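You operate a simulated robot arm through the tools that you are given. There is no shell and no other tool. Be economical: measure what you need, move in short steps, check, and stop when the job is done.

You are at the controls of a simulated robot arm. One attempt, no reset.

## Task
Take the short billet from the upper shelf of the steel rack and leave it on the top of the drawer case. Take the dark block from the upper shelf of the steel rack and put it on the bottom shelf of the steel rack. Put the steel hub from the top of the drawer case on the ribbed chute. Put the purple pad block on the bottom shelf of the steel rack. Put the round insert marked "57" from the top of the drawer case on the ledge of the cream cabinet and the round insert that says "72" on the top of the steel rack. The order is free. Set down upright: short billet.

It is judged by the outcome, as a careful person would: the job done as asked, and still so three seconds after it is handed in. It fails if anything else is knocked over, pushed out of place, dropped, spilled or broken.

## Robot
A 7-joint arm with a three-finger gripper on a trunk, on a base that drives. Base frame: it is fixed to the floor where the robot stands at the start and does not move with it; the origin is under the middle of the robot, x ahead of it, y to its left, z up; the surface under the hand at the start is at about z = 780. Lengths are in mm, angles in degrees, forces in N, time in s.
Its first joint turns from -166.0 to 166.0 degrees. Places, roughly: bottom shelf of the steel rack [800, 100, 300]; dark block (4x4x4 cm) [700, -100, 1200]; ledge of the cream cabinet (17x44 cm) [-1520, -60, 740]; purple pad block (7x5x4 cm) [800, -400, 1600]; ribbed chute (68x13 cm) [-1940, 2200, 1000]; round insert [750, -500, 500]; short billet (4x4x6 cm) [700, 0, 1200]; steel hub (6x6x4 cm) [700, -300, 500]; top of the drawer case [800, -500, 500]; top of the steel rack [800, -200, 1600]. Payload 2.69 kg.
Tool frame: the origin (TCP) lies between the finger pads and is the grasp point; the fingertips stand 29 mm ahead of it; z points along the fingers, y is the line along which they close. The gripper opens to 120 mm. The gripper's body begins 78 mm behind the TCP.
Orientation is told as [roll, pitch, yaw] about the base's x, y, z axes, in that order, counted from this pose: with the fingers straight down and closing along the base's y, the tool's x points along the base's -x, its y along +y and its z along -z.

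## Interface
- The arm moves only by the tool arm_command. Its argument "commands" is a list of rows, each an object of numbers (a shift or turn left out is 0, a gripper value left out holds the last): "gripper": the finger opening in mm, from 0 to 120; "tx", "ty", "tz": the shift along the tool's x, y, z in units of 500 mm (1.0 is 500 mm); "rx", "ry", "rz": the turn, a rotation vector about the tool's x, y, z in units of 90 degrees (1.0 is 90 degrees). In form: [{"gripper": .., "tx": .., "ty": .., "tz": .., "rx": .., "ry": .., "rz": ..}, ...]. A call has 1 to 8 rows; each row is the pose to reach, as a shift and turn from the pose commanded when the call began, along the tool's axes at that moment. A call with a number of a shift or a turn outside -1 to 1 is refused whole. Each row takes 0.2 s and may step no farther than 50 mm and 8.6 degrees from the row before; otherwise, or with a gripper value out of range, the whole call is refused. A pose out of reach is approached as far as the arm can. The call stops where the force on the tool passes 40 N (or 10 N more than at its start, if that is more) or the arm is blocked; 0.2 s more then pass. The fingers move at their own pace and stop on an object; they squeeze with about 44 N. The grip force told is the motor's: it shows also when the fingers shut on nothing. Time passes only in rows, and 0.2 s behind the last, so rows that repeat a pose let the fingers close. The reply holds the time, the measured pose of the TCP, the force on the tool along the base axes, the opening and the grip force, in the units named above and with some noise, with the torque about the TCP (base axes, N m) and any sound that the robot's microphone picked up.
- Cameras (640 x 400 px; columns grow to the right, rows downward): "scene" is now at [322.8, 139.2, 1353.4]; the picture's right is [-0.54, -0.84, 0.00], its down [-0.37, 0.24, -0.90] and it looks along [0.76, -0.49, -0.44] (base axes); focal length 214 px, centre (320, 200). "wrist" rides on the gripper at [63, 0, -104] in the tool frame; the picture's right is [0.00, 1.00, 0.00], its down [-0.83, 0.00, -0.56] and it looks along [-0.56, 0.00, 0.83] (tool axes); focal length 275 px, centre (320, 200). There is no depth. A picture from a camera that has moved, and an enlarged one, comes with that camera's place and axes in the base frame and with its lens.
- camera(camera): a new picture of that camera. It takes no simulated time.
- slide_trunk(by): slides the trunk up (or, below 0, down) by that many mm; the arm and the scene camera ride with it, the base frame stays. It gives what a move gives, with no picture.
- drive_base(legs): drives the robot by 1 to 6 legs, each [ahead, left, turn to the left] in mm, mm and degrees, along the robot's own axes; the way and the turn of a leg run together, so that a leg with both is an arc; at most 1500 mm and 180 degrees a leg. The arm and the cameras ride along, it lands a little off, and it stops where it bumps. It gives what a move gives.
- pan_tilt(pan, tilt): turns the head with the scene camera to pan (to the left, within 143 degrees either way) and tilt (down, from -29 to 69), counted from straight ahead of the robot. It gives what a move gives.
- enlarge(camera, box): a new picture of the part [left, top, right, bottom] of that camera's present view, enlarged. It takes no simulated time.
- close_job(): hands the job in; it is judged then, once.

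Go step by step. Nothing tells you exact positions but the pictures and the camera data: compare them with the known pose of the tool, close in by small moves and look again before you grip or let go. The budget is 186 turns and 148 pictures, counting those below and the enlarged ones. Unless the task says otherwise, let go and move clear before handing in.

The tools are called after ">>>" as a command line: name --argument value ..., lists and objects as JSON in quotes. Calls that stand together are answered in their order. arm_command: Moves the arm, as the interface text tells. Its arguments: {"type":"object","properties":{"commands":{"type":"array"}},"required":["commands"]} The other tools are called the same way: slide_trunk (by) slides the trunk up or down; drive_base (legs) drives the base; pan_tilt (pan, tilt) turns the head that bears the scene camera; camera (camera) takes a picture; enlarge (camera, box) takes an enlarged picture of a part of a camera's view; close_job () hands the job in.

At the start:

```text
time_s: 0.0
eef_pos: [469.5, 5.1, 1149.2]
orientation: [0.0, 0.0, 0.0]
force: [-0.6, 0.6, 0.1]
torque: [0.0, -0.01, -0.02]
finger_gap: 120.0
finger_force: 0.1
trunk travel left (down, up): [-325.0, 261.0]
robot x, y, heading: [0.9, 2.9, 0.3]
head pan, tilt: [-32.9, 25.9]
```

scene: 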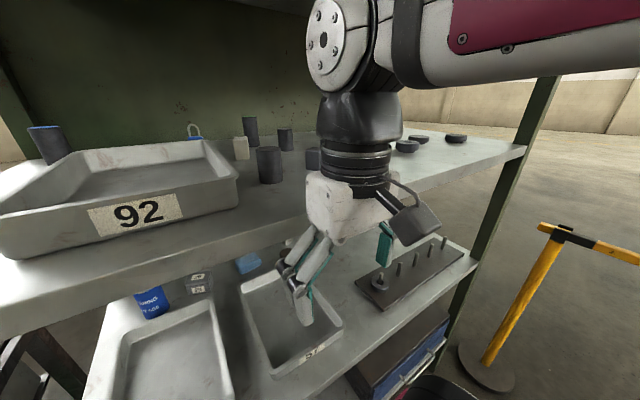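
wrist: 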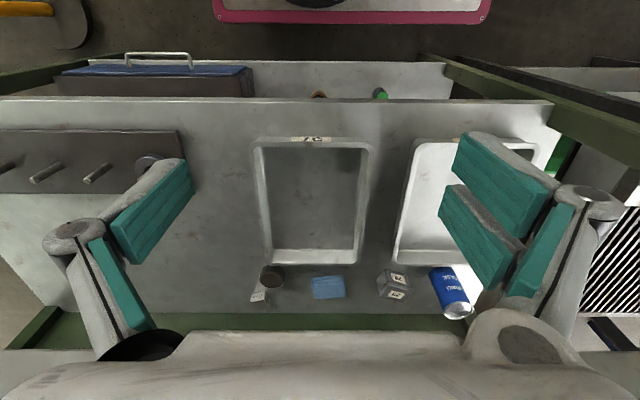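

I see a rack ahead with an upper shelf carrying cylinders and blocks and a mid shelf below. I'll look around first to find everything.

>>> enlarge --camera "scene" --box '[160, 90, 480, 290]'

>>> pan_tilt --pan -60 --tilt 35

>>> camera --camera "scene"

>>> pan_tilt --pan 0 --tilt -10

>>> camera --camera "scene"

>>> pan_tilt --pan 20 --tilt 40

>>> camera --camera "scene"

>>> pan_tilt --pan -140 --tilt 20

>>> camera --camera "scene"

>>> pan_tilt --pan 140 --tilt 20

>>> camera --camera "scene"

```text
2.00 times, centred on (320, 190) of scene
camera zoom: at [322.8, 139.2, 1353.4], right [-0.54, -0.84, 0.0], down [-0.37, 0.24, -0.9], along [0.76, -0.49, -0.44], focal length 429 px, centre (320, 220)
```

zoom: 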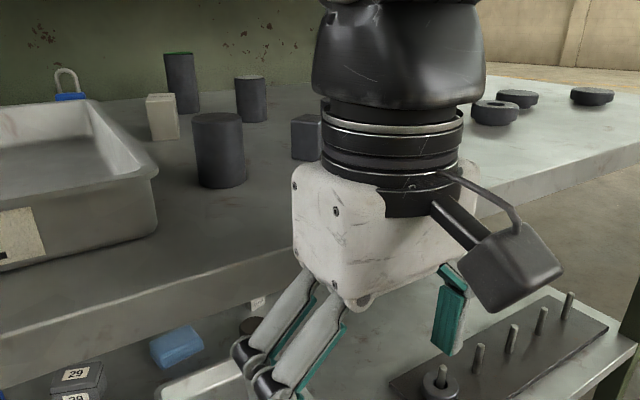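

```text
time_s: 0.9
eef_pos: [469.5, 5.4, 1149.5]
orientation: [0.0, 0.0, 0.1]
force: [0.5, 0.1, -0.3]
torque: [0.0, 0.01, -0.02]
finger_gap: 120.0
finger_force: 0.0
trunk travel left (down, up): [-325.0, 261.0]
robot x, y, heading: [-1.8, 1.6, 0.2]
head pan, tilt: [-60.0, 35.0]
```

```text
144 pictures are left
camera scene: at [289.8, 112.9, 1339.1], right [-0.87, -0.5, 0.0], down [-0.29, 0.5, -0.82], along [0.41, -0.71, -0.57], focal length 214 px, centre (320, 200)
```

scene: 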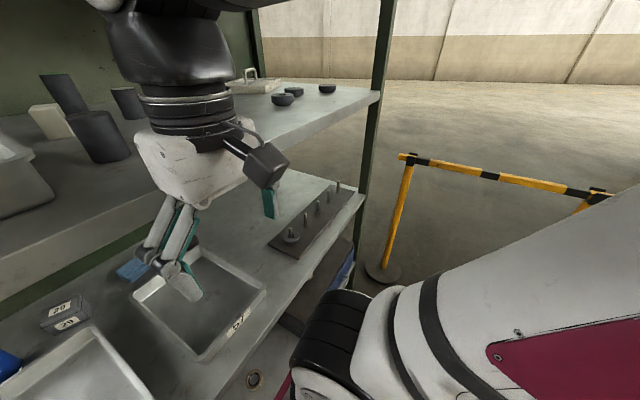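

```text
time_s: 2.2
eef_pos: [468.5, 6.0, 1149.9]
orientation: [0.0, 0.0, 0.0]
force: [-0.5, 0.4, -0.2]
torque: [-0.01, 0.0, 0.0]
finger_gap: 119.9
finger_force: 0.1
trunk travel left (down, up): [-325.0, 261.0]
robot x, y, heading: [-2.1, -2.6, 0.2]
head pan, tilt: [0.0, -10.0]
```

```text
143 pictures are left
camera scene: at [330.0, 189.1, 1410.4], right [0.0, -1.0, 0.0], down [0.17, 0.0, -0.98], along [0.98, 0.0, 0.17], focal length 214 px, centre (320, 200)
```

scene: 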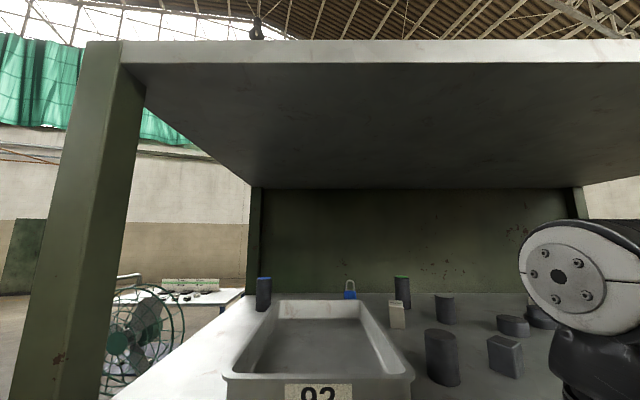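

```text
time_s: 3.4
eef_pos: [469.1, 5.8, 1149.3]
orientation: [0.0, 0.0, 0.0]
force: [-0.2, 0.4, -0.5]
torque: [0.01, -0.01, 0.02]
finger_gap: 119.9
finger_force: 0.0
trunk travel left (down, up): [-325.0, 261.0]
robot x, y, heading: [1.1, 4.2, -0.3]
head pan, tilt: [20.0, 40.0]
```

```text
142 pictures are left
camera scene: at [325.6, 218.2, 1331.6], right [0.34, -0.94, 0.0], down [-0.6, -0.22, -0.77], along [0.72, 0.26, -0.64], focal length 214 px, centre (320, 200)
```

scene: 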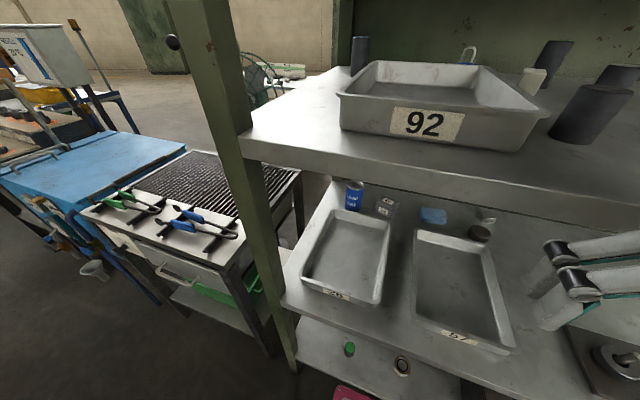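

```text
time_s: 5.9
eef_pos: [468.7, 5.4, 1150.4]
orientation: [0.0, -0.1, 0.0]
force: [-0.1, 0.3, 1.2]
torque: [0.02, -0.01, 0.02]
finger_gap: 120.1
finger_force: 0.0
trunk travel left (down, up): [-325.0, 261.0]
robot x, y, heading: [1.2, -4.1, 0.1]
head pan, tilt: [-140.0, 20.0]
```

```text
141 pictures are left
camera scene: at [174.4, 129.2, 1362.9], right [-0.64, 0.77, 0.0], down [0.26, 0.22, -0.94], along [-0.72, -0.6, -0.34], focal length 214 px, centre (320, 200)
```

scene: 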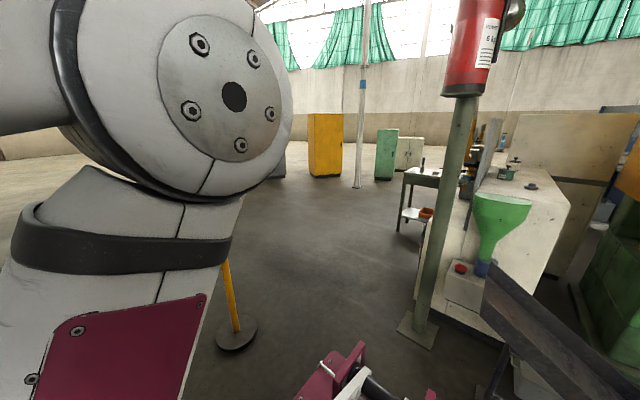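

```text
time_s: 9.7
eef_pos: [469.8, 5.4, 1150.0]
orientation: [0.1, 0.0, 0.0]
force: [0.3, 0.6, 0.9]
torque: [0.01, 0.01, -0.01]
finger_gap: 119.8
finger_force: 0.0
trunk travel left (down, up): [-325.0, 261.0]
robot x, y, heading: [1.6, -0.3, -0.1]
head pan, tilt: [140.0, 20.0]
```

```text
140 pictures are left
camera scene: at [174.3, 249.0, 1362.9], right [0.64, 0.77, 0.0], down [0.26, -0.22, -0.94], along [-0.72, 0.6, -0.34], focal length 214 px, centre (320, 200)
```

scene: 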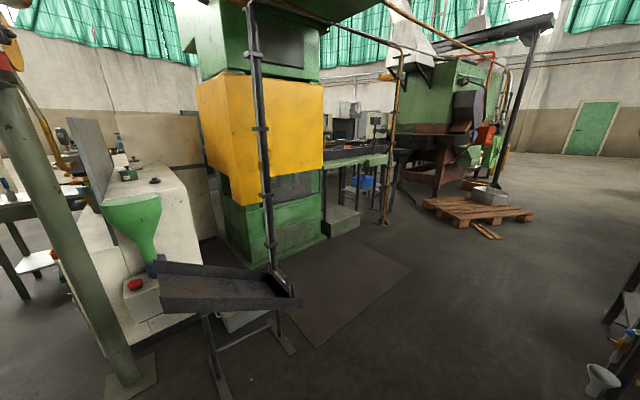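

The lay-out is a tall open rack ahead with shelves; the cream cabinet and the chute are behind. I'll back off a little to see the rack's low places.

>>> drive_base --legs '[[-500, 0, 0]]'

>>> pan_tilt --pan -15 --tilt 35

>>> camera --camera "scene"

>>> pan_tilt --pan -15 --tilt 0

>>> camera --camera "scene"

>>> camera --camera "wrist"

```text
time_s: 12.7
eef_pos: [-42.4, 8.0, 1149.5]
orientation: [0.0, 0.0, 0.7]
force: [-0.8, -1.1, -0.3]
torque: [-0.01, 0.0, 0.02]
finger_gap: 120.3
finger_force: 0.0
trunk travel left (down, up): [-325.0, 261.0]
robot x, y, heading: [-510.9, -6.4, 0.5]
head pan, tilt: [140.0, 20.0]
```

```text
time_s: 15.1
eef_pos: [-42.9, 7.9, 1148.9]
orientation: [0.0, 0.1, 0.6]
force: [-0.1, 0.5, 0.2]
torque: [0.01, -0.01, -0.02]
finger_gap: 120.0
finger_force: 0.0
trunk travel left (down, up): [-325.0, 261.0]
robot x, y, heading: [-509.2, -2.3, 0.7]
head pan, tilt: [-15.0, 35.0]
```

```text
139 pictures are left
camera scene: at [-182.5, 167.3, 1339.1], right [-0.25, -0.97, 0.0], down [-0.56, 0.14, -0.82], along [0.79, -0.2, -0.57], focal length 214 px, centre (320, 200)
```

scene: 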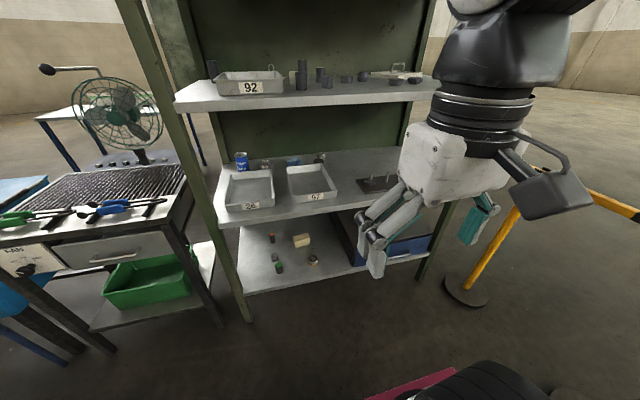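

```text
time_s: 16.1
eef_pos: [-42.2, 8.8, 1149.8]
orientation: [0.0, 0.0, 0.8]
force: [-0.2, 0.2, -0.4]
torque: [0.03, 0.0, 0.03]
finger_gap: 120.2
finger_force: 0.0
trunk travel left (down, up): [-325.0, 261.0]
robot x, y, heading: [-507.7, -5.3, 0.6]
head pan, tilt: [-15.0, 0.0]
```

```text
138 pictures are left
camera scene: at [-180.6, 166.7, 1395.1], right [-0.25, -0.97, 0.0], down [0.0, 0.0, -1.0], along [0.97, -0.25, 0.0], focal length 214 px, centre (320, 200)
```

scene: 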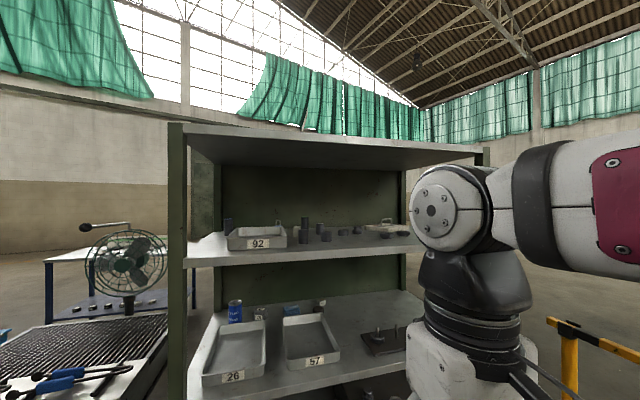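

```text
137 pictures are left
camera wrist: at [-104.3, 7.0, 1253.2], right [-0.02, 1.0, 0.0], down [0.83, 0.01, 0.56], along [0.56, 0.01, -0.83], focal length 275 px, centre (320, 200)
```

wrist: 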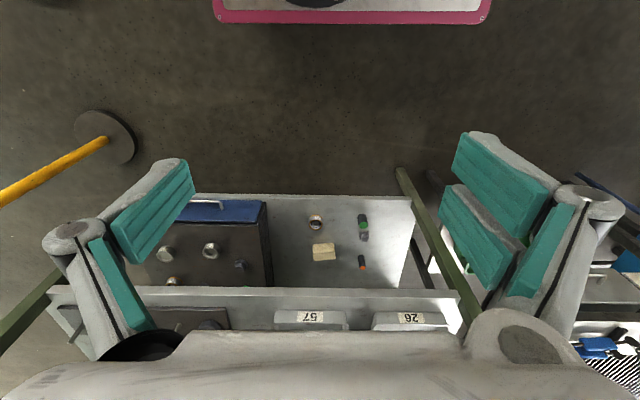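

Now I'll enlarge the drawer case, the bottom shelf and the upper shelf.

>>> enlarge --camera "wrist" --box '[120, 180, 440, 380]'

>>> enlarge --camera "scene" --box '[200, 190, 440, 340]'

>>> slide_trunk --by 255

>>> pan_tilt --pan -20 --tilt 15

>>> camera --camera "scene"

```text
2.00 times, centred on (280, 280) of wrist
camera zoom: at [-104.3, 7.0, 1253.2], right [-0.02, 1.0, 0.0], down [0.83, 0.01, 0.56], along [0.56, 0.01, -0.83], focal length 551 px, centre (400, 40)
```

zoom: 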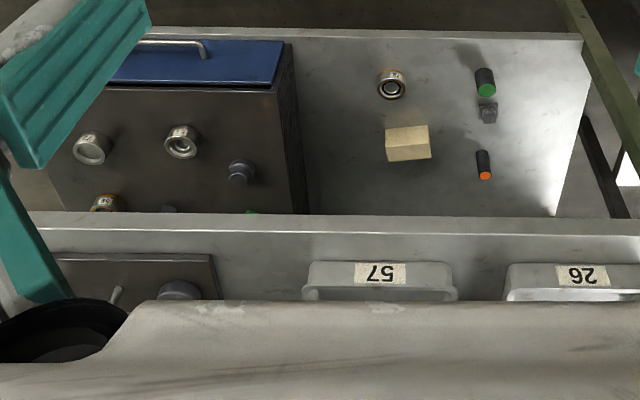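

```text
2.67 times, centred on (320, 265) of scene
camera zoom: at [-180.6, 166.7, 1395.1], right [-0.25, -0.97, 0.0], down [0.0, 0.0, -1.0], along [0.97, -0.25, 0.0], focal length 572 px, centre (320, 27)
```

zoom: 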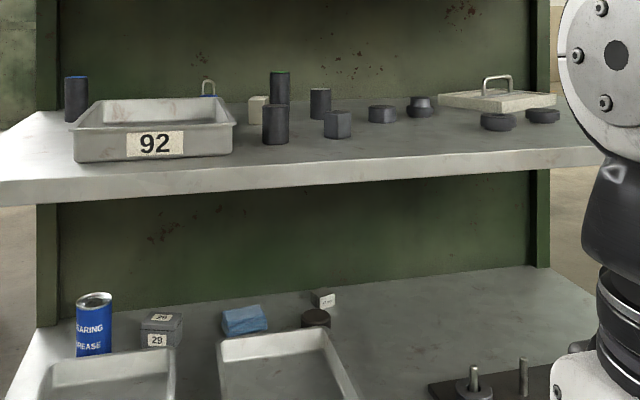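

```text
time_s: 18.7
eef_pos: [-42.3, 8.3, 1403.5]
orientation: [0.0, -0.1, 0.9]
force: [0.4, 0.7, 0.4]
torque: [0.0, 0.03, 0.01]
finger_gap: 120.0
finger_force: 0.0
trunk travel left (down, up): [-580.0, 6.0]
robot x, y, heading: [-514.2, -1.0, 0.5]
head pan, tilt: [-15.0, 0.0]
```

```text
time_s: 19.5
eef_pos: [-42.4, 9.0, 1403.9]
orientation: [-0.1, 0.0, 0.6]
force: [0.1, 0.5, -0.3]
torque: [0.01, -0.01, -0.01]
finger_gap: 119.9
finger_force: 0.1
trunk travel left (down, up): [-580.0, 6.0]
robot x, y, heading: [-509.8, -3.1, 0.8]
head pan, tilt: [-20.0, 15.0]
```

```text
134 pictures are left
camera scene: at [-392.7, 155.6, 1625.9], right [-0.33, -0.94, 0.0], down [-0.24, 0.09, -0.97], along [0.91, -0.32, -0.26], focal length 214 px, centre (320, 200)
```

scene: 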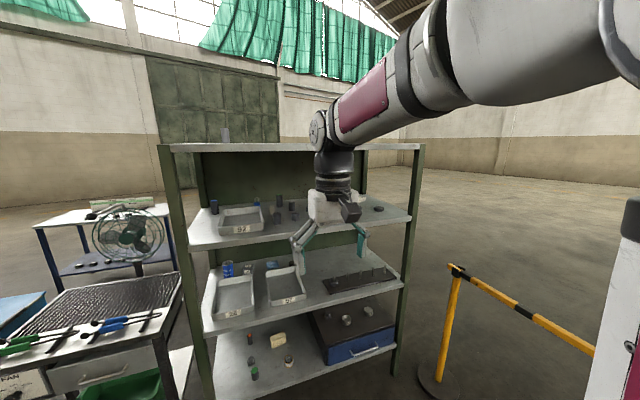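

I have the lay-out: front edges of the rack near x≈507, upper shelf z≈1210, drawer case at y −290…−570. I'll turn the wrist half round (so that the wrist camera rides on top when the hand points forward).

>>> arm_command --commands '[{"rz": -0.095}, {"rz": -0.19}, {"rz": -0.285}, {"rz": -0.38}, {"rz": -0.475}, {"rz": -0.57}, {"rz": -0.665}, {"rz": -0.76}]'

>>> arm_command --commands '[{"rz": -0.095}, {"rz": -0.19}, {"rz": -0.285}, {"rz": -0.38}, {"rz": -0.475}, {"rz": -0.57}, {"rz": -0.665}, {"rz": -0.76}]'

>>> arm_command --commands '[{"rz": -0.095}, {"rz": -0.19}, {"rz": -0.285}, {"rz": -0.38}, {"rz": -0.475}, {"rz": -0.48}]'

```text
time_s: 21.3
eef_pos: [-41.2, 8.5, 1406.1]
orientation: [0.0, 0.1, 69.2]
force: [0.0, -0.7, -0.3]
torque: [-0.03, 0.05, -0.01]
finger_gap: 119.8
finger_force: 0.2
trunk travel left (down, up): [-580.0, 6.0]
robot x, y, heading: [-514.2, -6.3, 0.7]
head pan, tilt: [-20.0, 15.0]
```

```text
time_s: 23.1
eef_pos: [-42.3, 8.9, 1406.1]
orientation: [-0.1, -0.1, 137.6]
force: [0.4, 1.1, 0.0]
torque: [0.02, 0.0, -0.02]
finger_gap: 120.0
finger_force: 0.1
trunk travel left (down, up): [-580.0, 6.0]
robot x, y, heading: [-511.7, -2.5, 0.8]
head pan, tilt: [-20.0, 15.0]
```

```text
time_s: 24.7
eef_pos: [-52.0, -86.8, 1405.8]
orientation: [0.0, 0.1, 165.7]
force: [-0.5, -1.4, -0.7]
torque: [0.13, -0.07, 0.01]
finger_gap: 119.9
finger_force: 0.0
out of reach, approached as far as the arm can: row 5
trunk travel left (down, up): [-580.0, 6.0]
robot x, y, heading: [-509.6, -1.1, 0.6]
head pan, tilt: [-20.0, 15.0]
stopped in row 6: the arm was blocked; the commanded pose is now the measured one
```

The wrist limit stops at about 165°, so I go back to the original roll and will use a hand tilted forward-down instead.

>>> arm_command --commands '[{"rz": 0.095}, {"rz": 0.19}, {"rz": 0.285}, {"rz": 0.38}, {"rz": 0.475}, {"rz": 0.57}, {"rz": 0.665}, {"rz": 0.76}]'

>>> arm_command --commands '[{"rz": 0.095}, {"rz": 0.19}, {"rz": 0.285}, {"rz": 0.38}, {"rz": 0.475}, {"rz": 0.57}, {"rz": 0.665}, {"rz": 0.76}]'

>>> arm_command --commands '[{"rz": 0.08, "ty": 0.05}, {"rz": 0.16, "ty": 0.1}, {"rz": 0.24, "ty": 0.15}, {"rz": 0.315, "ty": 0.185, "tx": -0.06}]'

>>> arm_command --commands '[{"ry": -0.09}, {"ry": -0.18}, {"ry": -0.27}, {"ry": -0.36}, {"ry": -0.45}, {"ry": -0.5}]'

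>>> camera --camera "wrist"

>>> pan_tilt --pan 0 --tilt 20

>>> camera --camera "scene"

```text
time_s: 26.5
eef_pos: [-51.3, -86.1, 1405.9]
orientation: [-0.1, 0.1, 97.3]
force: [-0.2, 0.5, 0.2]
torque: [0.02, 0.02, 0.0]
finger_gap: 120.0
finger_force: 0.0
trunk travel left (down, up): [-580.0, 6.0]
robot x, y, heading: [-513.2, -3.2, 0.4]
head pan, tilt: [-20.0, 15.0]
```

```text
time_s: 28.3
eef_pos: [-52.2, -85.8, 1406.7]
orientation: [-0.1, 0.0, 28.9]
force: [0.6, 0.1, -0.8]
torque: [0.03, 0.03, 0.04]
finger_gap: 120.1
finger_force: 0.0
trunk travel left (down, up): [-580.0, 6.0]
robot x, y, heading: [-511.1, -2.6, 0.9]
head pan, tilt: [-20.0, 15.0]
```

```text
time_s: 29.3
eef_pos: [-70.6, 10.2, 1406.4]
orientation: [-0.1, -0.1, 0.6]
force: [0.3, -0.7, -0.1]
torque: [0.02, 0.0, 0.0]
finger_gap: 120.0
finger_force: 0.0
trunk travel left (down, up): [-580.0, 6.0]
robot x, y, heading: [-510.4, -6.4, 0.8]
head pan, tilt: [-20.0, 15.0]
```

```text
time_s: 30.7
eef_pos: [-71.5, 8.0, 1406.7]
orientation: [-0.1, -45.2, 0.8]
force: [0.7, 0.1, 0.6]
torque: [-0.02, -0.02, 0.01]
finger_gap: 119.9
finger_force: 0.1
trunk travel left (down, up): [-580.0, 6.0]
robot x, y, heading: [-506.8, -4.4, 0.6]
head pan, tilt: [-20.0, 15.0]
```

```text
133 pictures are left
camera wrist: at [-188.4, 6.4, 1433.9], right [-0.02, 1.0, 0.0], down [0.19, 0.01, 0.98], along [0.98, 0.01, -0.19], focal length 275 px, centre (320, 200)
```

wrist: 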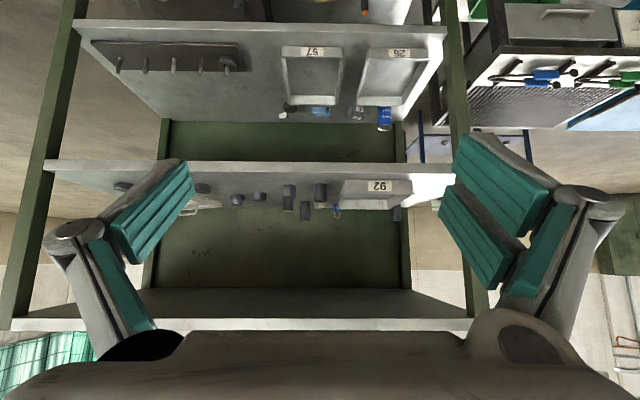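

```text
time_s: 31.5
eef_pos: [-70.7, 8.7, 1405.5]
orientation: [-0.1, -45.1, 0.9]
force: [0.3, 0.5, 0.1]
torque: [0.0, 0.0, -0.03]
finger_gap: 119.9
finger_force: 0.1
trunk travel left (down, up): [-580.0, 6.0]
robot x, y, heading: [-514.0, -2.7, 0.6]
head pan, tilt: [0.0, 20.0]
```

```text
132 pictures are left
camera scene: at [-388.0, 187.7, 1617.7], right [0.01, -1.0, 0.0], down [-0.34, 0.0, -0.94], along [0.94, 0.01, -0.34], focal length 214 px, centre (320, 200)
```

scene: 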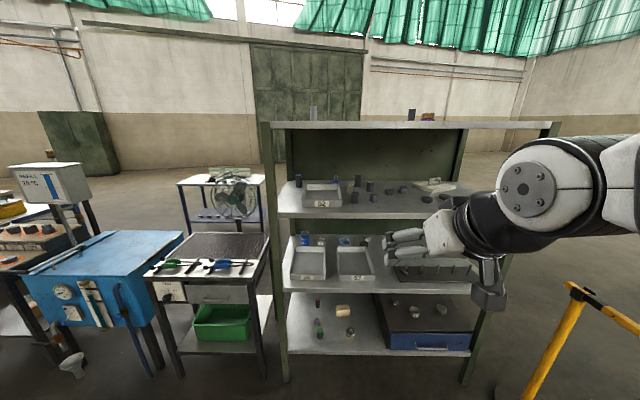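

I'll enlarge the shelf, drawer case and rack top.

>>> enlarge --camera "scene" --box '[270, 160, 470, 285]'

>>> enlarge --camera "scene" --box '[280, 280, 480, 380]'

>>> enlarge --camera "scene" --box '[290, 90, 490, 150]'

```text
3.20 times, centred on (370, 222) of scene
camera zoom: at [-388.0, 187.7, 1617.7], right [0.01, -1.0, 0.0], down [-0.34, 0.0, -0.94], along [0.94, 0.01, -0.34], focal length 686 px, centre (160, 128)
```

zoom: 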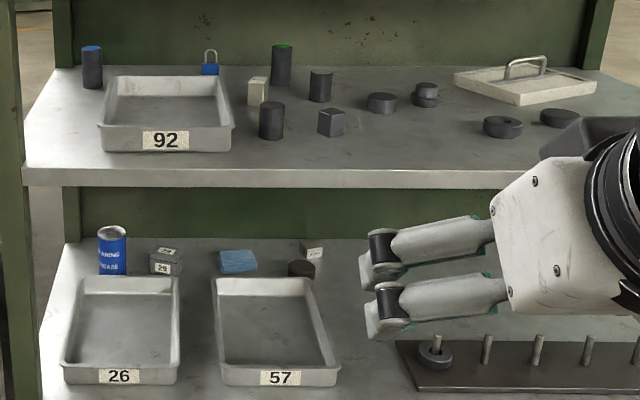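

```text
3.20 times, centred on (380, 330) of scene
camera zoom: at [-388.0, 187.7, 1617.7], right [0.01, -1.0, 0.0], down [-0.34, 0.0, -0.94], along [0.94, 0.01, -0.34], focal length 686 px, centre (128, -216)
```

zoom: 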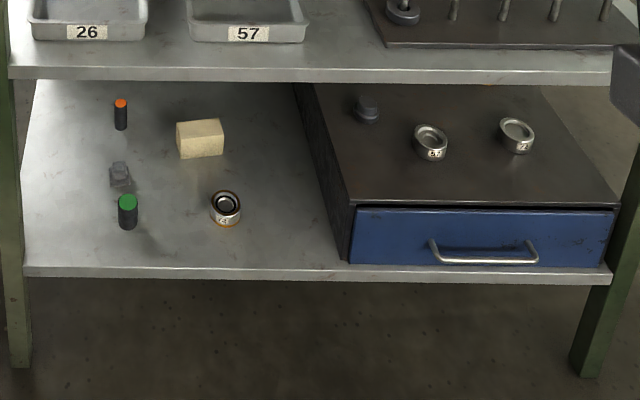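

```text
3.20 times, centred on (390, 120) of scene
camera zoom: at [-388.0, 187.7, 1617.7], right [0.01, -1.0, 0.0], down [-0.34, 0.0, -0.94], along [0.94, 0.01, -0.34], focal length 686 px, centre (96, 456)
```

zoom: 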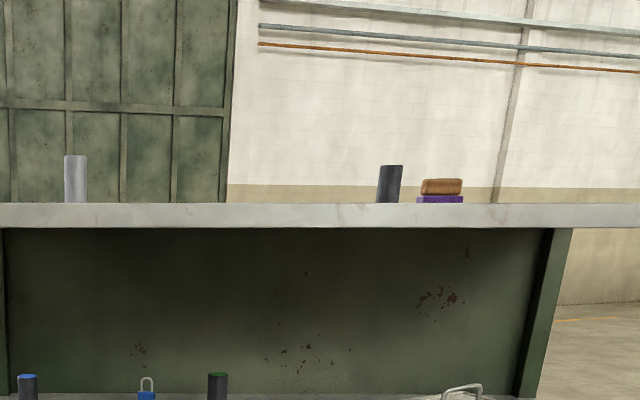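

The front dark cylinder at about (690, 13) is the short billet and the cube at about (710, −93) the dark block. I lower to shelf level, narrow the fingers and drive up to the rack.

>>> slide_trunk --by -110

>>> arm_command --commands '[{"gripper": 75}, {"gripper": 75}]'

>>> drive_base --legs '[[450, 0, -0.6]]'

>>> camera --camera "wrist"

>>> camera --camera "scene"

```text
time_s: 33.0
eef_pos: [-71.1, 7.9, 1295.4]
orientation: [0.0, -45.2, 0.9]
force: [0.0, -0.1, 0.2]
torque: [0.03, -0.01, 0.01]
finger_gap: 119.8
finger_force: 0.1
trunk travel left (down, up): [-470.0, 116.0]
robot x, y, heading: [-514.0, -1.0, 0.8]
head pan, tilt: [0.0, 20.0]
```

```text
time_s: 33.6
eef_pos: [-70.1, 9.0, 1295.5]
orientation: [-0.2, -45.1, 0.8]
force: [-0.2, -0.4, 0.1]
torque: [-0.01, 0.06, 0.01]
finger_gap: 75.0
finger_force: 0.2
trunk travel left (down, up): [-470.0, 116.0]
robot x, y, heading: [-510.6, -4.8, 0.7]
head pan, tilt: [0.0, 20.0]
```

```text
time_s: 36.2
eef_pos: [374.2, 4.1, 1294.7]
orientation: [-0.1, -45.1, 0.0]
force: [-0.2, 0.3, -0.1]
torque: [-0.01, 0.02, -0.01]
finger_gap: 74.7
finger_force: 0.2
trunk travel left (down, up): [-470.0, 116.0]
robot x, y, heading: [-65.5, -4.0, -0.1]
head pan, tilt: [0.0, 20.0]
```

```text
128 pictures are left
camera wrist: at [256.5, 4.0, 1323.9], right [0.0, 1.0, 0.0], down [0.19, 0.0, 0.98], along [0.98, 0.0, -0.19], focal length 275 px, centre (320, 200)
```

wrist: 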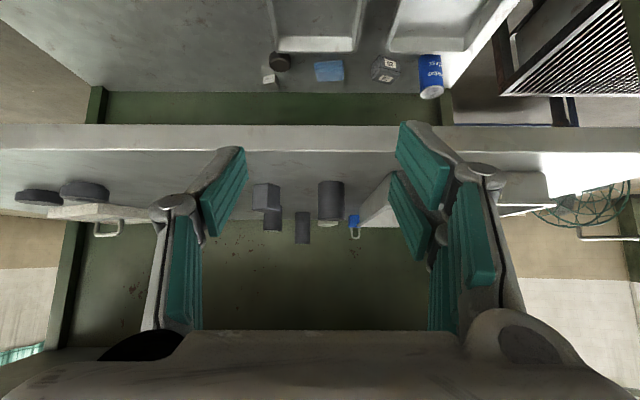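

```text
127 pictures are left
camera scene: at [180.8, 187.9, 1507.9], right [0.0, -1.0, 0.0], down [-0.34, 0.0, -0.94], along [0.94, 0.0, -0.34], focal length 214 px, centre (320, 200)
```

scene: 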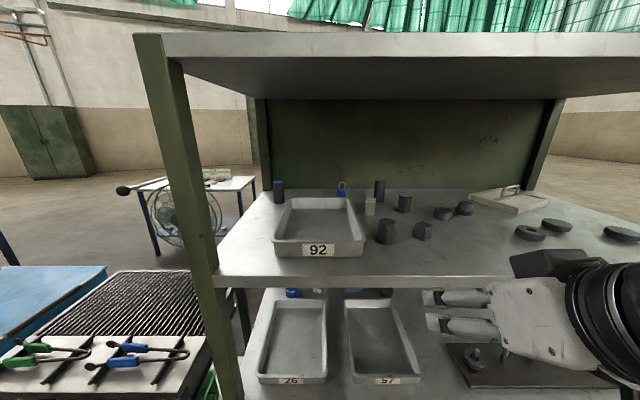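

Triangulated: billet centre about (692, 19), shelf z≈1213. I move in part-way and look again.

>>> arm_command --commands '[{"tx": -0.058, "ty": 0.005, "tz": 0.07, "gripper": 66}, {"tx": -0.116, "ty": 0.01, "tz": 0.139}, {"tx": -0.175, "ty": 0.016, "tz": 0.209}, {"tx": -0.233, "ty": 0.021, "tz": 0.278}, {"tx": -0.291, "ty": 0.026, "tz": 0.348}]'

>>> camera --camera "wrist"

>>> camera --camera "scene"

```text
time_s: 37.5
eef_pos: [598.9, 14.3, 1276.5]
orientation: [-0.1, -45.2, -0.1]
force: [-0.3, -0.4, 0.1]
torque: [-0.04, -0.02, 0.05]
finger_gap: 66.0
finger_force: 0.1
trunk travel left (down, up): [-470.0, 116.0]
robot x, y, heading: [-67.5, -1.5, 0.0]
head pan, tilt: [0.0, 20.0]
```

```text
126 pictures are left
camera wrist: at [481.1, 14.5, 1304.4], right [0.0, 1.0, 0.0], down [0.19, 0.0, 0.98], along [0.98, 0.0, -0.19], focal length 275 px, centre (320, 200)
```

wrist: 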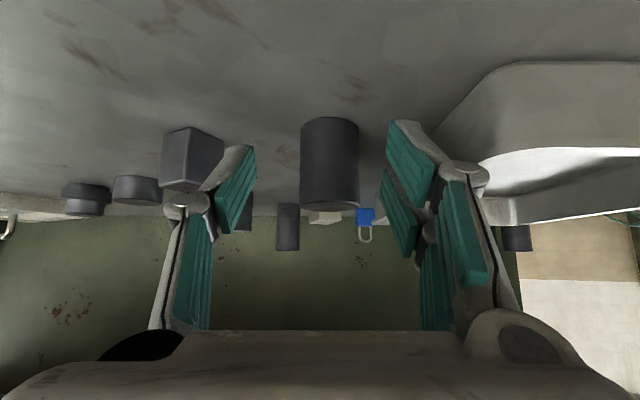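

```text
125 pictures are left
camera scene: at [180.2, 187.9, 1508.0], right [0.0, -1.0, 0.0], down [-0.34, 0.0, -0.94], along [0.94, 0.0, -0.34], focal length 214 px, centre (320, 200)
```

scene: 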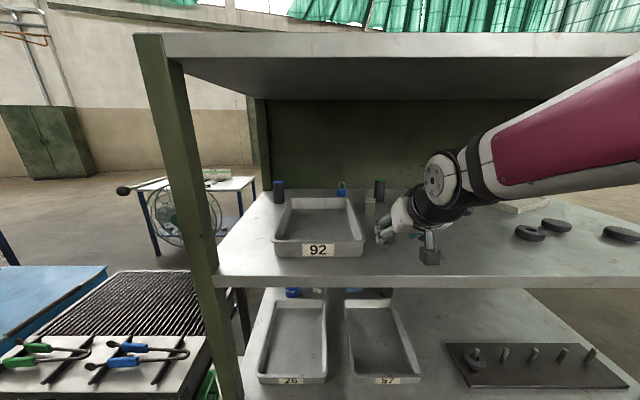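

Billet centre ≈ (680, 21). Straddle it now.

>>> arm_command --commands '[{"ty": 0.014}, {"tx": -0.026, "ty": 0.014, "tz": 0.053}, {"tx": -0.052, "ty": 0.014, "tz": 0.106}, {"tx": -0.078, "ty": 0.014, "tz": 0.157}]'

>>> camera --camera "wrist"

>>> enlarge --camera "scene" --box '[340, 170, 480, 270]'

```text
time_s: 38.5
eef_pos: [684.1, 24.1, 1251.1]
orientation: [0.0, -45.5, 0.1]
force: [-3.0, 5.5, 16.8]
torque: [0.8, 0.06, 0.1]
finger_gap: 75.4
finger_force: 5.2
trunk travel left (down, up): [-470.0, 116.0]
robot x, y, heading: [-66.4, -1.8, -0.3]
head pan, tilt: [0.0, 20.0]
```

```text
124 pictures are left
camera wrist: at [566.0, 22.7, 1278.6], right [0.0, 1.0, 0.0], down [0.19, 0.0, 0.98], along [0.98, 0.0, -0.19], focal length 275 px, centre (320, 200)
```

wrist: 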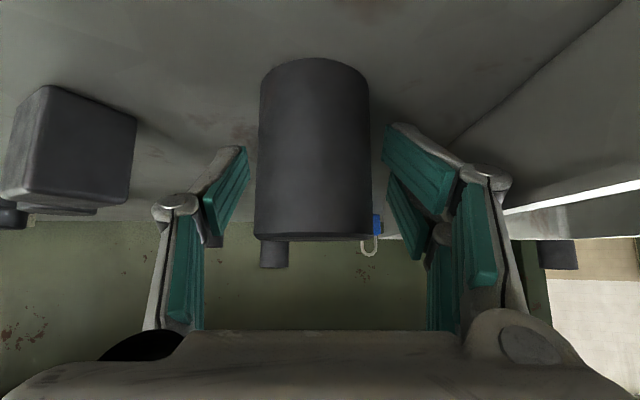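

```text
4.00 times, centred on (410, 220) of scene
camera zoom: at [179.7, 188.3, 1508.2], right [0.0, -1.0, 0.0], down [-0.34, 0.0, -0.94], along [0.94, 0.0, -0.34], focal length 858 px, centre (-40, 120)
```

zoom: 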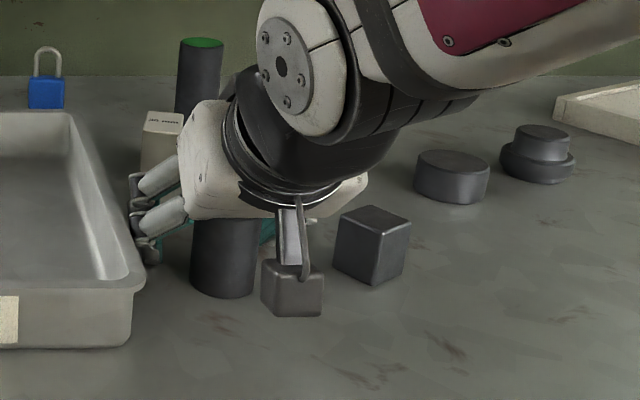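

There is a 17 N upward push, most likely the tips touching the shelf (or the tray). I raise 10 mm and check the force.

>>> arm_command --commands '[{"tx": -0.007, "tz": -0.007}, {"tx": -0.014, "tz": -0.014}, {"tx": -0.014, "tz": -0.014}]'

>>> camera --camera "wrist"

```text
time_s: 39.2
eef_pos: [684.9, 22.7, 1257.7]
orientation: [-0.1, -45.0, -0.1]
force: [0.6, 1.0, -0.1]
torque: [-0.02, -0.02, -0.04]
finger_gap: 66.0
finger_force: 0.1
trunk travel left (down, up): [-470.0, 116.0]
robot x, y, heading: [-65.7, 0.1, 0.1]
head pan, tilt: [0.0, 20.0]
```

```text
122 pictures are left
camera wrist: at [566.2, 21.8, 1285.5], right [0.0, 1.0, -0.01], down [0.19, 0.0, 0.98], along [0.98, 0.0, -0.19], focal length 275 px, centre (320, 200)
```

wrist: 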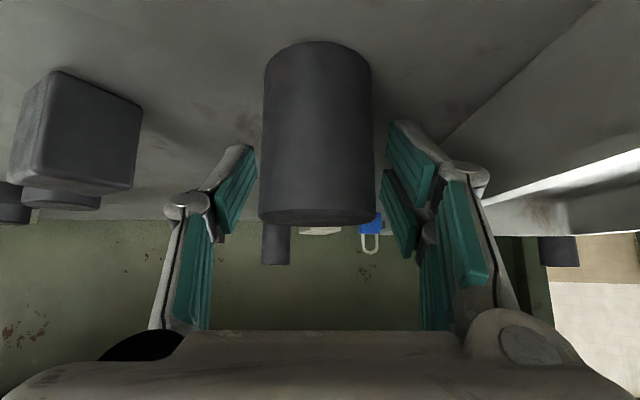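

Free again. Close on the billet.

>>> arm_command --commands '[{"gripper": 50}, {"gripper": 30}, {"gripper": 30}, {"gripper": 30}]'

>>> camera --camera "wrist"

```text
time_s: 40.2
eef_pos: [684.1, 22.8, 1257.1]
orientation: [-0.1, -45.0, -0.1]
force: [0.0, 0.6, 0.3]
torque: [0.06, -0.1, -0.01]
finger_gap: 37.4
finger_force: 43.7
trunk travel left (down, up): [-470.0, 116.0]
robot x, y, heading: [-65.5, -0.5, -0.2]
head pan, tilt: [0.0, 20.0]
```

```text
121 pictures are left
camera wrist: at [566.2, 22.2, 1285.6], right [0.0, 1.0, 0.0], down [0.19, 0.0, 0.98], along [0.98, 0.0, -0.19], focal length 275 px, centre (320, 200)
```

wrist: 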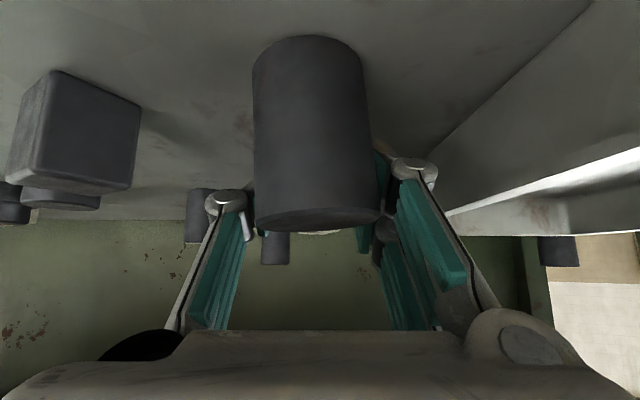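

The billet leans slightly because I hold it behind its axis. I open slowly, back off 12 mm, and re-grip.

>>> arm_command --commands '[{"gripper": 39}, {"gripper": 41}, {"gripper": 43}, {"gripper": 46}, {"gripper": 55}, {"gripper": 60}]'

>>> camera --camera "wrist"

```text
time_s: 41.6
eef_pos: [683.8, 22.4, 1257.8]
orientation: [-0.1, -45.1, -0.1]
force: [0.2, -0.4, -0.4]
torque: [-0.02, 0.0, -0.02]
finger_gap: 60.2
finger_force: 0.0
trunk travel left (down, up): [-470.0, 116.0]
robot x, y, heading: [-63.4, 1.4, 0.1]
head pan, tilt: [0.0, 20.0]
```

```text
120 pictures are left
camera wrist: at [566.2, 22.1, 1285.9], right [0.0, 1.0, 0.0], down [0.19, 0.0, 0.98], along [0.98, 0.0, -0.19], focal length 275 px, centre (320, 200)
```

wrist: 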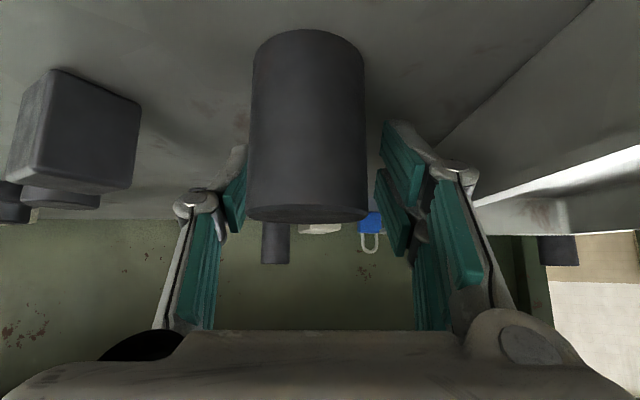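

>>> arm_command --commands '[{"tx": 0.016, "ty": -0.005, "tz": -0.013}, {"tx": 0.031, "ty": -0.01, "tz": -0.0255}, {"tx": 0.031, "ty": -0.01, "tz": -0.0255, "gripper": 48}, {"tx": 0.031, "ty": -0.01, "tz": -0.0255, "gripper": 42}, {"tx": 0.031, "ty": -0.01, "tz": -0.0255, "gripper": 30}, {"tx": 0.031, "ty": -0.01, "tz": -0.0255}]'

>>> camera --camera "wrist"

```text
time_s: 43.0
eef_pos: [664.7, 19.0, 1255.5]
orientation: [-0.2, -45.3, -0.2]
force: [-0.4, 0.5, 2.9]
torque: [0.15, 0.03, 0.02]
finger_gap: 37.9
finger_force: 43.8
trunk travel left (down, up): [-470.0, 116.0]
robot x, y, heading: [-67.4, -0.8, 0.1]
head pan, tilt: [0.0, 20.0]
```

```text
119 pictures are left
camera wrist: at [546.0, 18.4, 1284.2], right [0.0, 1.0, 0.0], down [0.19, 0.0, 0.98], along [0.98, 0.0, -0.19], focal length 275 px, centre (320, 200)
```

wrist: 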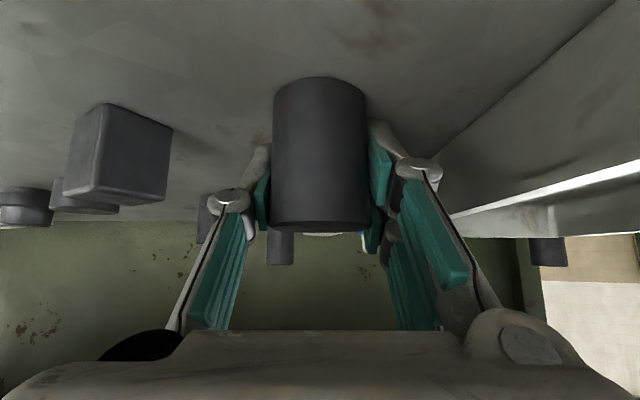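

Good upright grip (gap 38). Lift and check.

>>> arm_command --commands '[{"tx": -0.03, "tz": -0.03}, {"tx": -0.0566, "tz": -0.0566}, {"tx": -0.0566, "tz": -0.0566}]'

>>> camera --camera "wrist"

```text
time_s: 43.9
eef_pos: [664.1, 19.4, 1293.1]
orientation: [-0.1, -45.2, 0.0]
force: [0.4, 2.1, 1.2]
torque: [0.08, 0.01, -0.03]
finger_gap: 31.1
finger_force: 0.1
trunk travel left (down, up): [-470.0, 116.0]
robot x, y, heading: [-66.5, -0.2, 0.1]
head pan, tilt: [0.0, 20.0]
```

```text
118 pictures are left
camera wrist: at [545.7, 18.5, 1323.3], right [0.0, 1.0, 0.0], down [0.19, 0.0, 0.98], along [0.98, 0.0, -0.19], focal length 275 px, centre (320, 200)
```

wrist: 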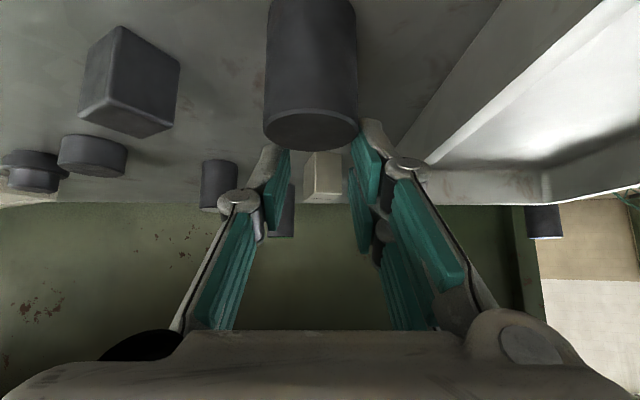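

The billet slid out but still stands. The hand actually has spread prongs, so a flatter tilt (60°) will hold it better; I open, back off and re-aim.

>>> arm_command --commands '[{"gripper": 62}, {"tx": 0.03, "tz": -0.09}, {"tx": 0.06, "tz": -0.14}, {"tx": 0.06, "tz": -0.14, "ry": -0.09}, {"tx": 0.06, "tz": -0.14, "ry": -0.167}]'

>>> camera --camera "wrist"

>>> enlarge --camera "scene" --box '[300, 170, 480, 280]'

```text
time_s: 45.0
eef_pos: [590.1, 17.6, 1323.5]
orientation: [-0.1, -60.2, 0.0]
force: [-0.5, -0.6, -0.1]
torque: [-0.01, 0.01, -0.03]
finger_gap: 62.2
finger_force: 0.0
trunk travel left (down, up): [-470.0, 116.0]
robot x, y, heading: [-64.8, -1.4, 0.1]
head pan, tilt: [0.0, 20.0]
```

```text
117 pictures are left
camera wrist: at [470.2, 18.0, 1320.5], right [0.0, 1.0, 0.0], down [-0.07, 0.01, 1.0], along [1.0, 0.0, 0.07], focal length 275 px, centre (320, 200)
```

wrist: 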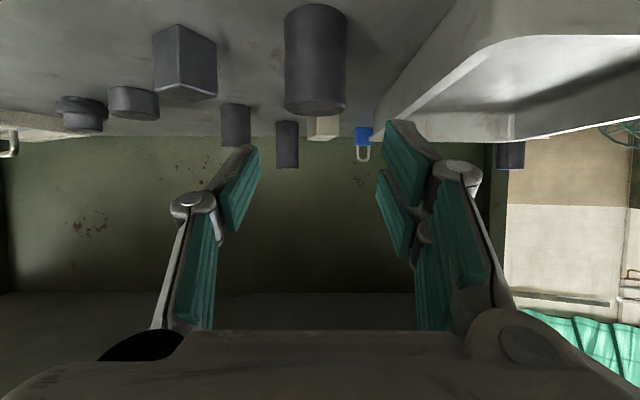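

```text
3.56 times, centred on (390, 225) of scene
camera zoom: at [180.9, 187.9, 1507.9], right [0.0, -1.0, 0.0], down [-0.34, 0.0, -0.94], along [0.94, 0.0, -0.34], focal length 763 px, centre (71, 111)
```

zoom: 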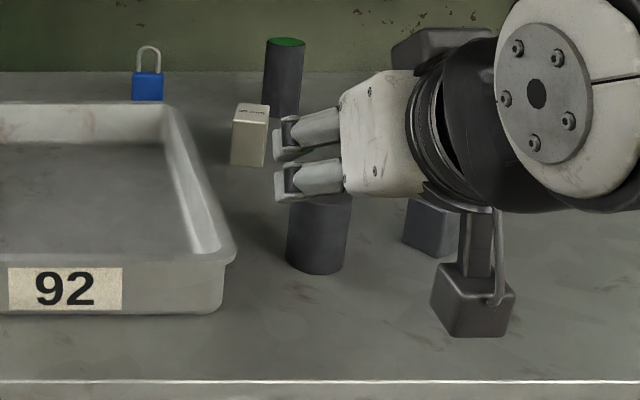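

>>> arm_command --commands '[{"tx": 0.058, "tz": 0.034, "ty": -0.004}, {"tx": 0.116, "tz": 0.067, "ty": -0.004}, {"tx": 0.084, "tz": 0.123, "ty": -0.004}, {"tx": 0.051, "tz": 0.18, "ty": -0.004}]'

>>> camera --camera "wrist"

>>> enlarge --camera "scene" --box '[300, 170, 480, 280]'

```text
time_s: 46.0
eef_pos: [658.0, 18.3, 1258.8]
orientation: [-0.1, -60.1, -0.1]
force: [-0.9, -0.1, 0.5]
torque: [-0.03, -0.02, 0.0]
finger_gap: 62.0
finger_force: 0.1
trunk travel left (down, up): [-470.0, 116.0]
robot x, y, heading: [-68.7, -1.3, -0.2]
head pan, tilt: [0.0, 20.0]
```

```text
115 pictures are left
camera wrist: at [536.6, 17.6, 1254.5], right [0.0, 1.0, -0.01], down [-0.07, 0.01, 1.0], along [1.0, 0.0, 0.07], focal length 275 px, centre (320, 200)
```

wrist: 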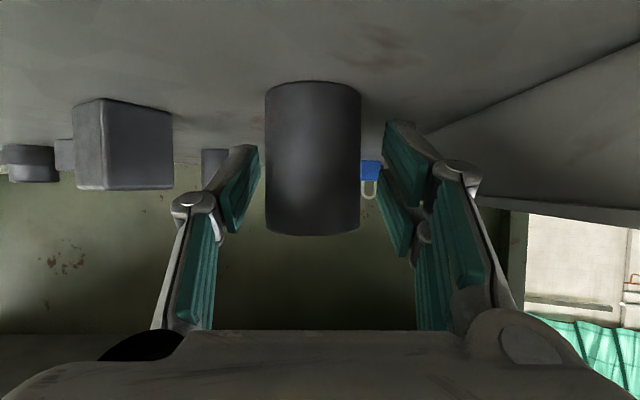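

```text
3.56 times, centred on (390, 225) of scene
camera zoom: at [180.4, 188.0, 1508.0], right [0.0, -1.0, 0.0], down [-0.34, 0.0, -0.94], along [0.94, 0.0, -0.34], focal length 763 px, centre (71, 111)
```

zoom: 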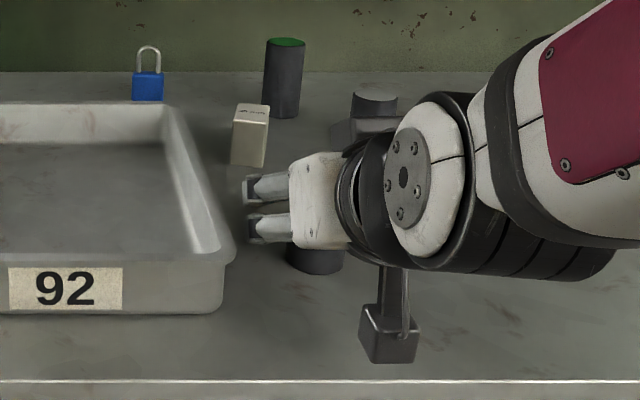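

>>> arm_command --commands '[{"tx": 0.011, "tz": -0.008, "ty": -0.006}, {"tx": 0.011, "tz": -0.008, "ty": -0.006, "gripper": 50}, {"tx": 0.011, "tz": -0.008, "ty": -0.006, "gripper": 44}, {"tx": 0.011, "tz": -0.008, "ty": -0.006, "gripper": 25}, {"tx": 0.011, "tz": -0.008, "ty": -0.006, "gripper": 25}]'

>>> camera --camera "wrist"

```text
time_s: 47.2
eef_pos: [650.4, 14.3, 1255.4]
orientation: [-0.2, -60.2, 0.0]
force: [-0.9, 1.9, 1.0]
torque: [0.19, -0.01, 0.01]
finger_gap: 38.1
finger_force: 44.4
trunk travel left (down, up): [-470.0, 116.0]
robot x, y, heading: [-63.8, 0.7, -0.3]
head pan, tilt: [0.0, 20.0]
```

```text
113 pictures are left
camera wrist: at [530.4, 14.2, 1251.7], right [0.0, 1.0, -0.01], down [-0.07, 0.01, 1.0], along [1.0, 0.0, 0.07], focal length 275 px, centre (320, 200)
```

wrist: 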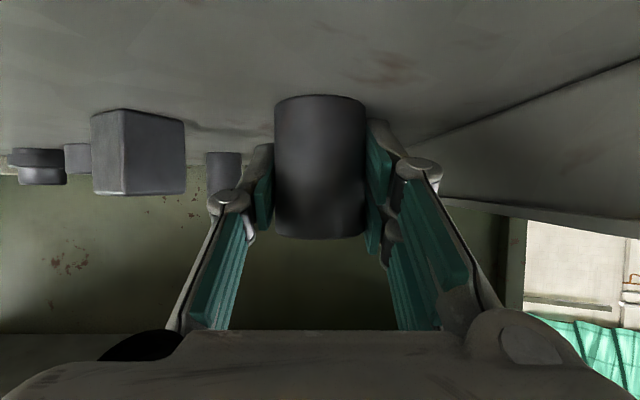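

>>> arm_command --commands '[{"tx": -0.009, "tz": -0.005}, {"tx": -0.017, "tz": -0.01}, {"tx": -0.026, "tz": -0.015}, {"tx": -0.035, "tz": -0.02}]'

>>> camera --camera "wrist"

```text
time_s: 48.2
eef_pos: [651.5, 14.1, 1275.7]
orientation: [-0.2, -60.1, -0.1]
force: [1.3, 0.3, -4.7]
torque: [0.0, 0.04, -0.01]
finger_gap: 38.5
finger_force: 43.5
trunk travel left (down, up): [-470.0, 116.0]
robot x, y, heading: [-65.5, -0.9, -0.2]
head pan, tilt: [0.0, 20.0]
```

```text
112 pictures are left
camera wrist: at [530.9, 13.4, 1271.3], right [0.0, 1.0, -0.01], down [-0.07, 0.01, 1.0], along [1.0, 0.0, 0.07], focal length 275 px, centre (320, 200)
```

wrist: 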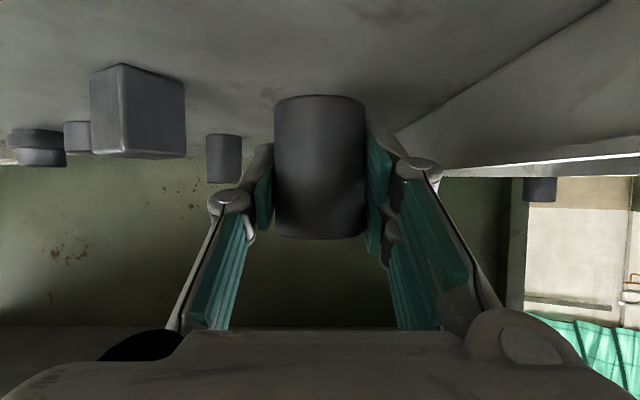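

Lifted cleanly. Retract from the shelf, then back off, shift right and lower to the drawer case.

>>> arm_command --commands '[{"tx": 0.036, "tz": -0.076}, {"tx": 0.072, "tz": -0.151}, {"tx": 0.108, "tz": -0.227}, {"tx": 0.144, "tz": -0.302}, {"tx": 0.18, "tz": -0.378}, {"tx": 0.216, "tz": -0.453}]'

>>> drive_base --legs '[[-250, 0, 0], [0, -460, 0]]'

>>> slide_trunk --by -450

>>> camera --camera "scene"

```text
time_s: 49.6
eef_pos: [411.6, 17.6, 1338.7]
orientation: [-0.1, -59.9, 0.0]
force: [2.5, -1.4, -5.8]
torque: [-0.01, 0.02, 0.0]
finger_gap: 38.4
finger_force: 44.0
out of reach, approached as far as the arm can: row 3, 4, 5, 6
trunk travel left (down, up): [-470.0, 116.0]
robot x, y, heading: [-65.5, -1.2, 0.0]
head pan, tilt: [0.0, 20.0]
```

```text
time_s: 53.9
eef_pos: [157.3, -459.9, 1337.9]
orientation: [-0.2, -59.9, -0.4]
force: [-0.2, 0.4, -5.4]
torque: [0.02, 0.01, 0.0]
finger_gap: 38.2
finger_force: 44.4
trunk travel left (down, up): [-470.0, 116.0]
robot x, y, heading: [-322.9, -472.2, -0.3]
head pan, tilt: [0.0, 20.0]
```

```text
refused: -450 is not a number from -400 to 400
```

```text
111 pictures are left
camera scene: at [-72.4, -287.3, 1507.9], right [-0.01, -1.0, 0.0], down [-0.34, 0.0, -0.94], along [0.94, -0.01, -0.34], focal length 214 px, centre (320, 200)
```

scene: 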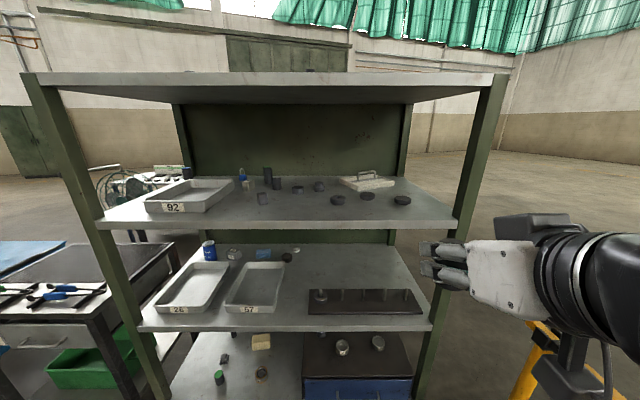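

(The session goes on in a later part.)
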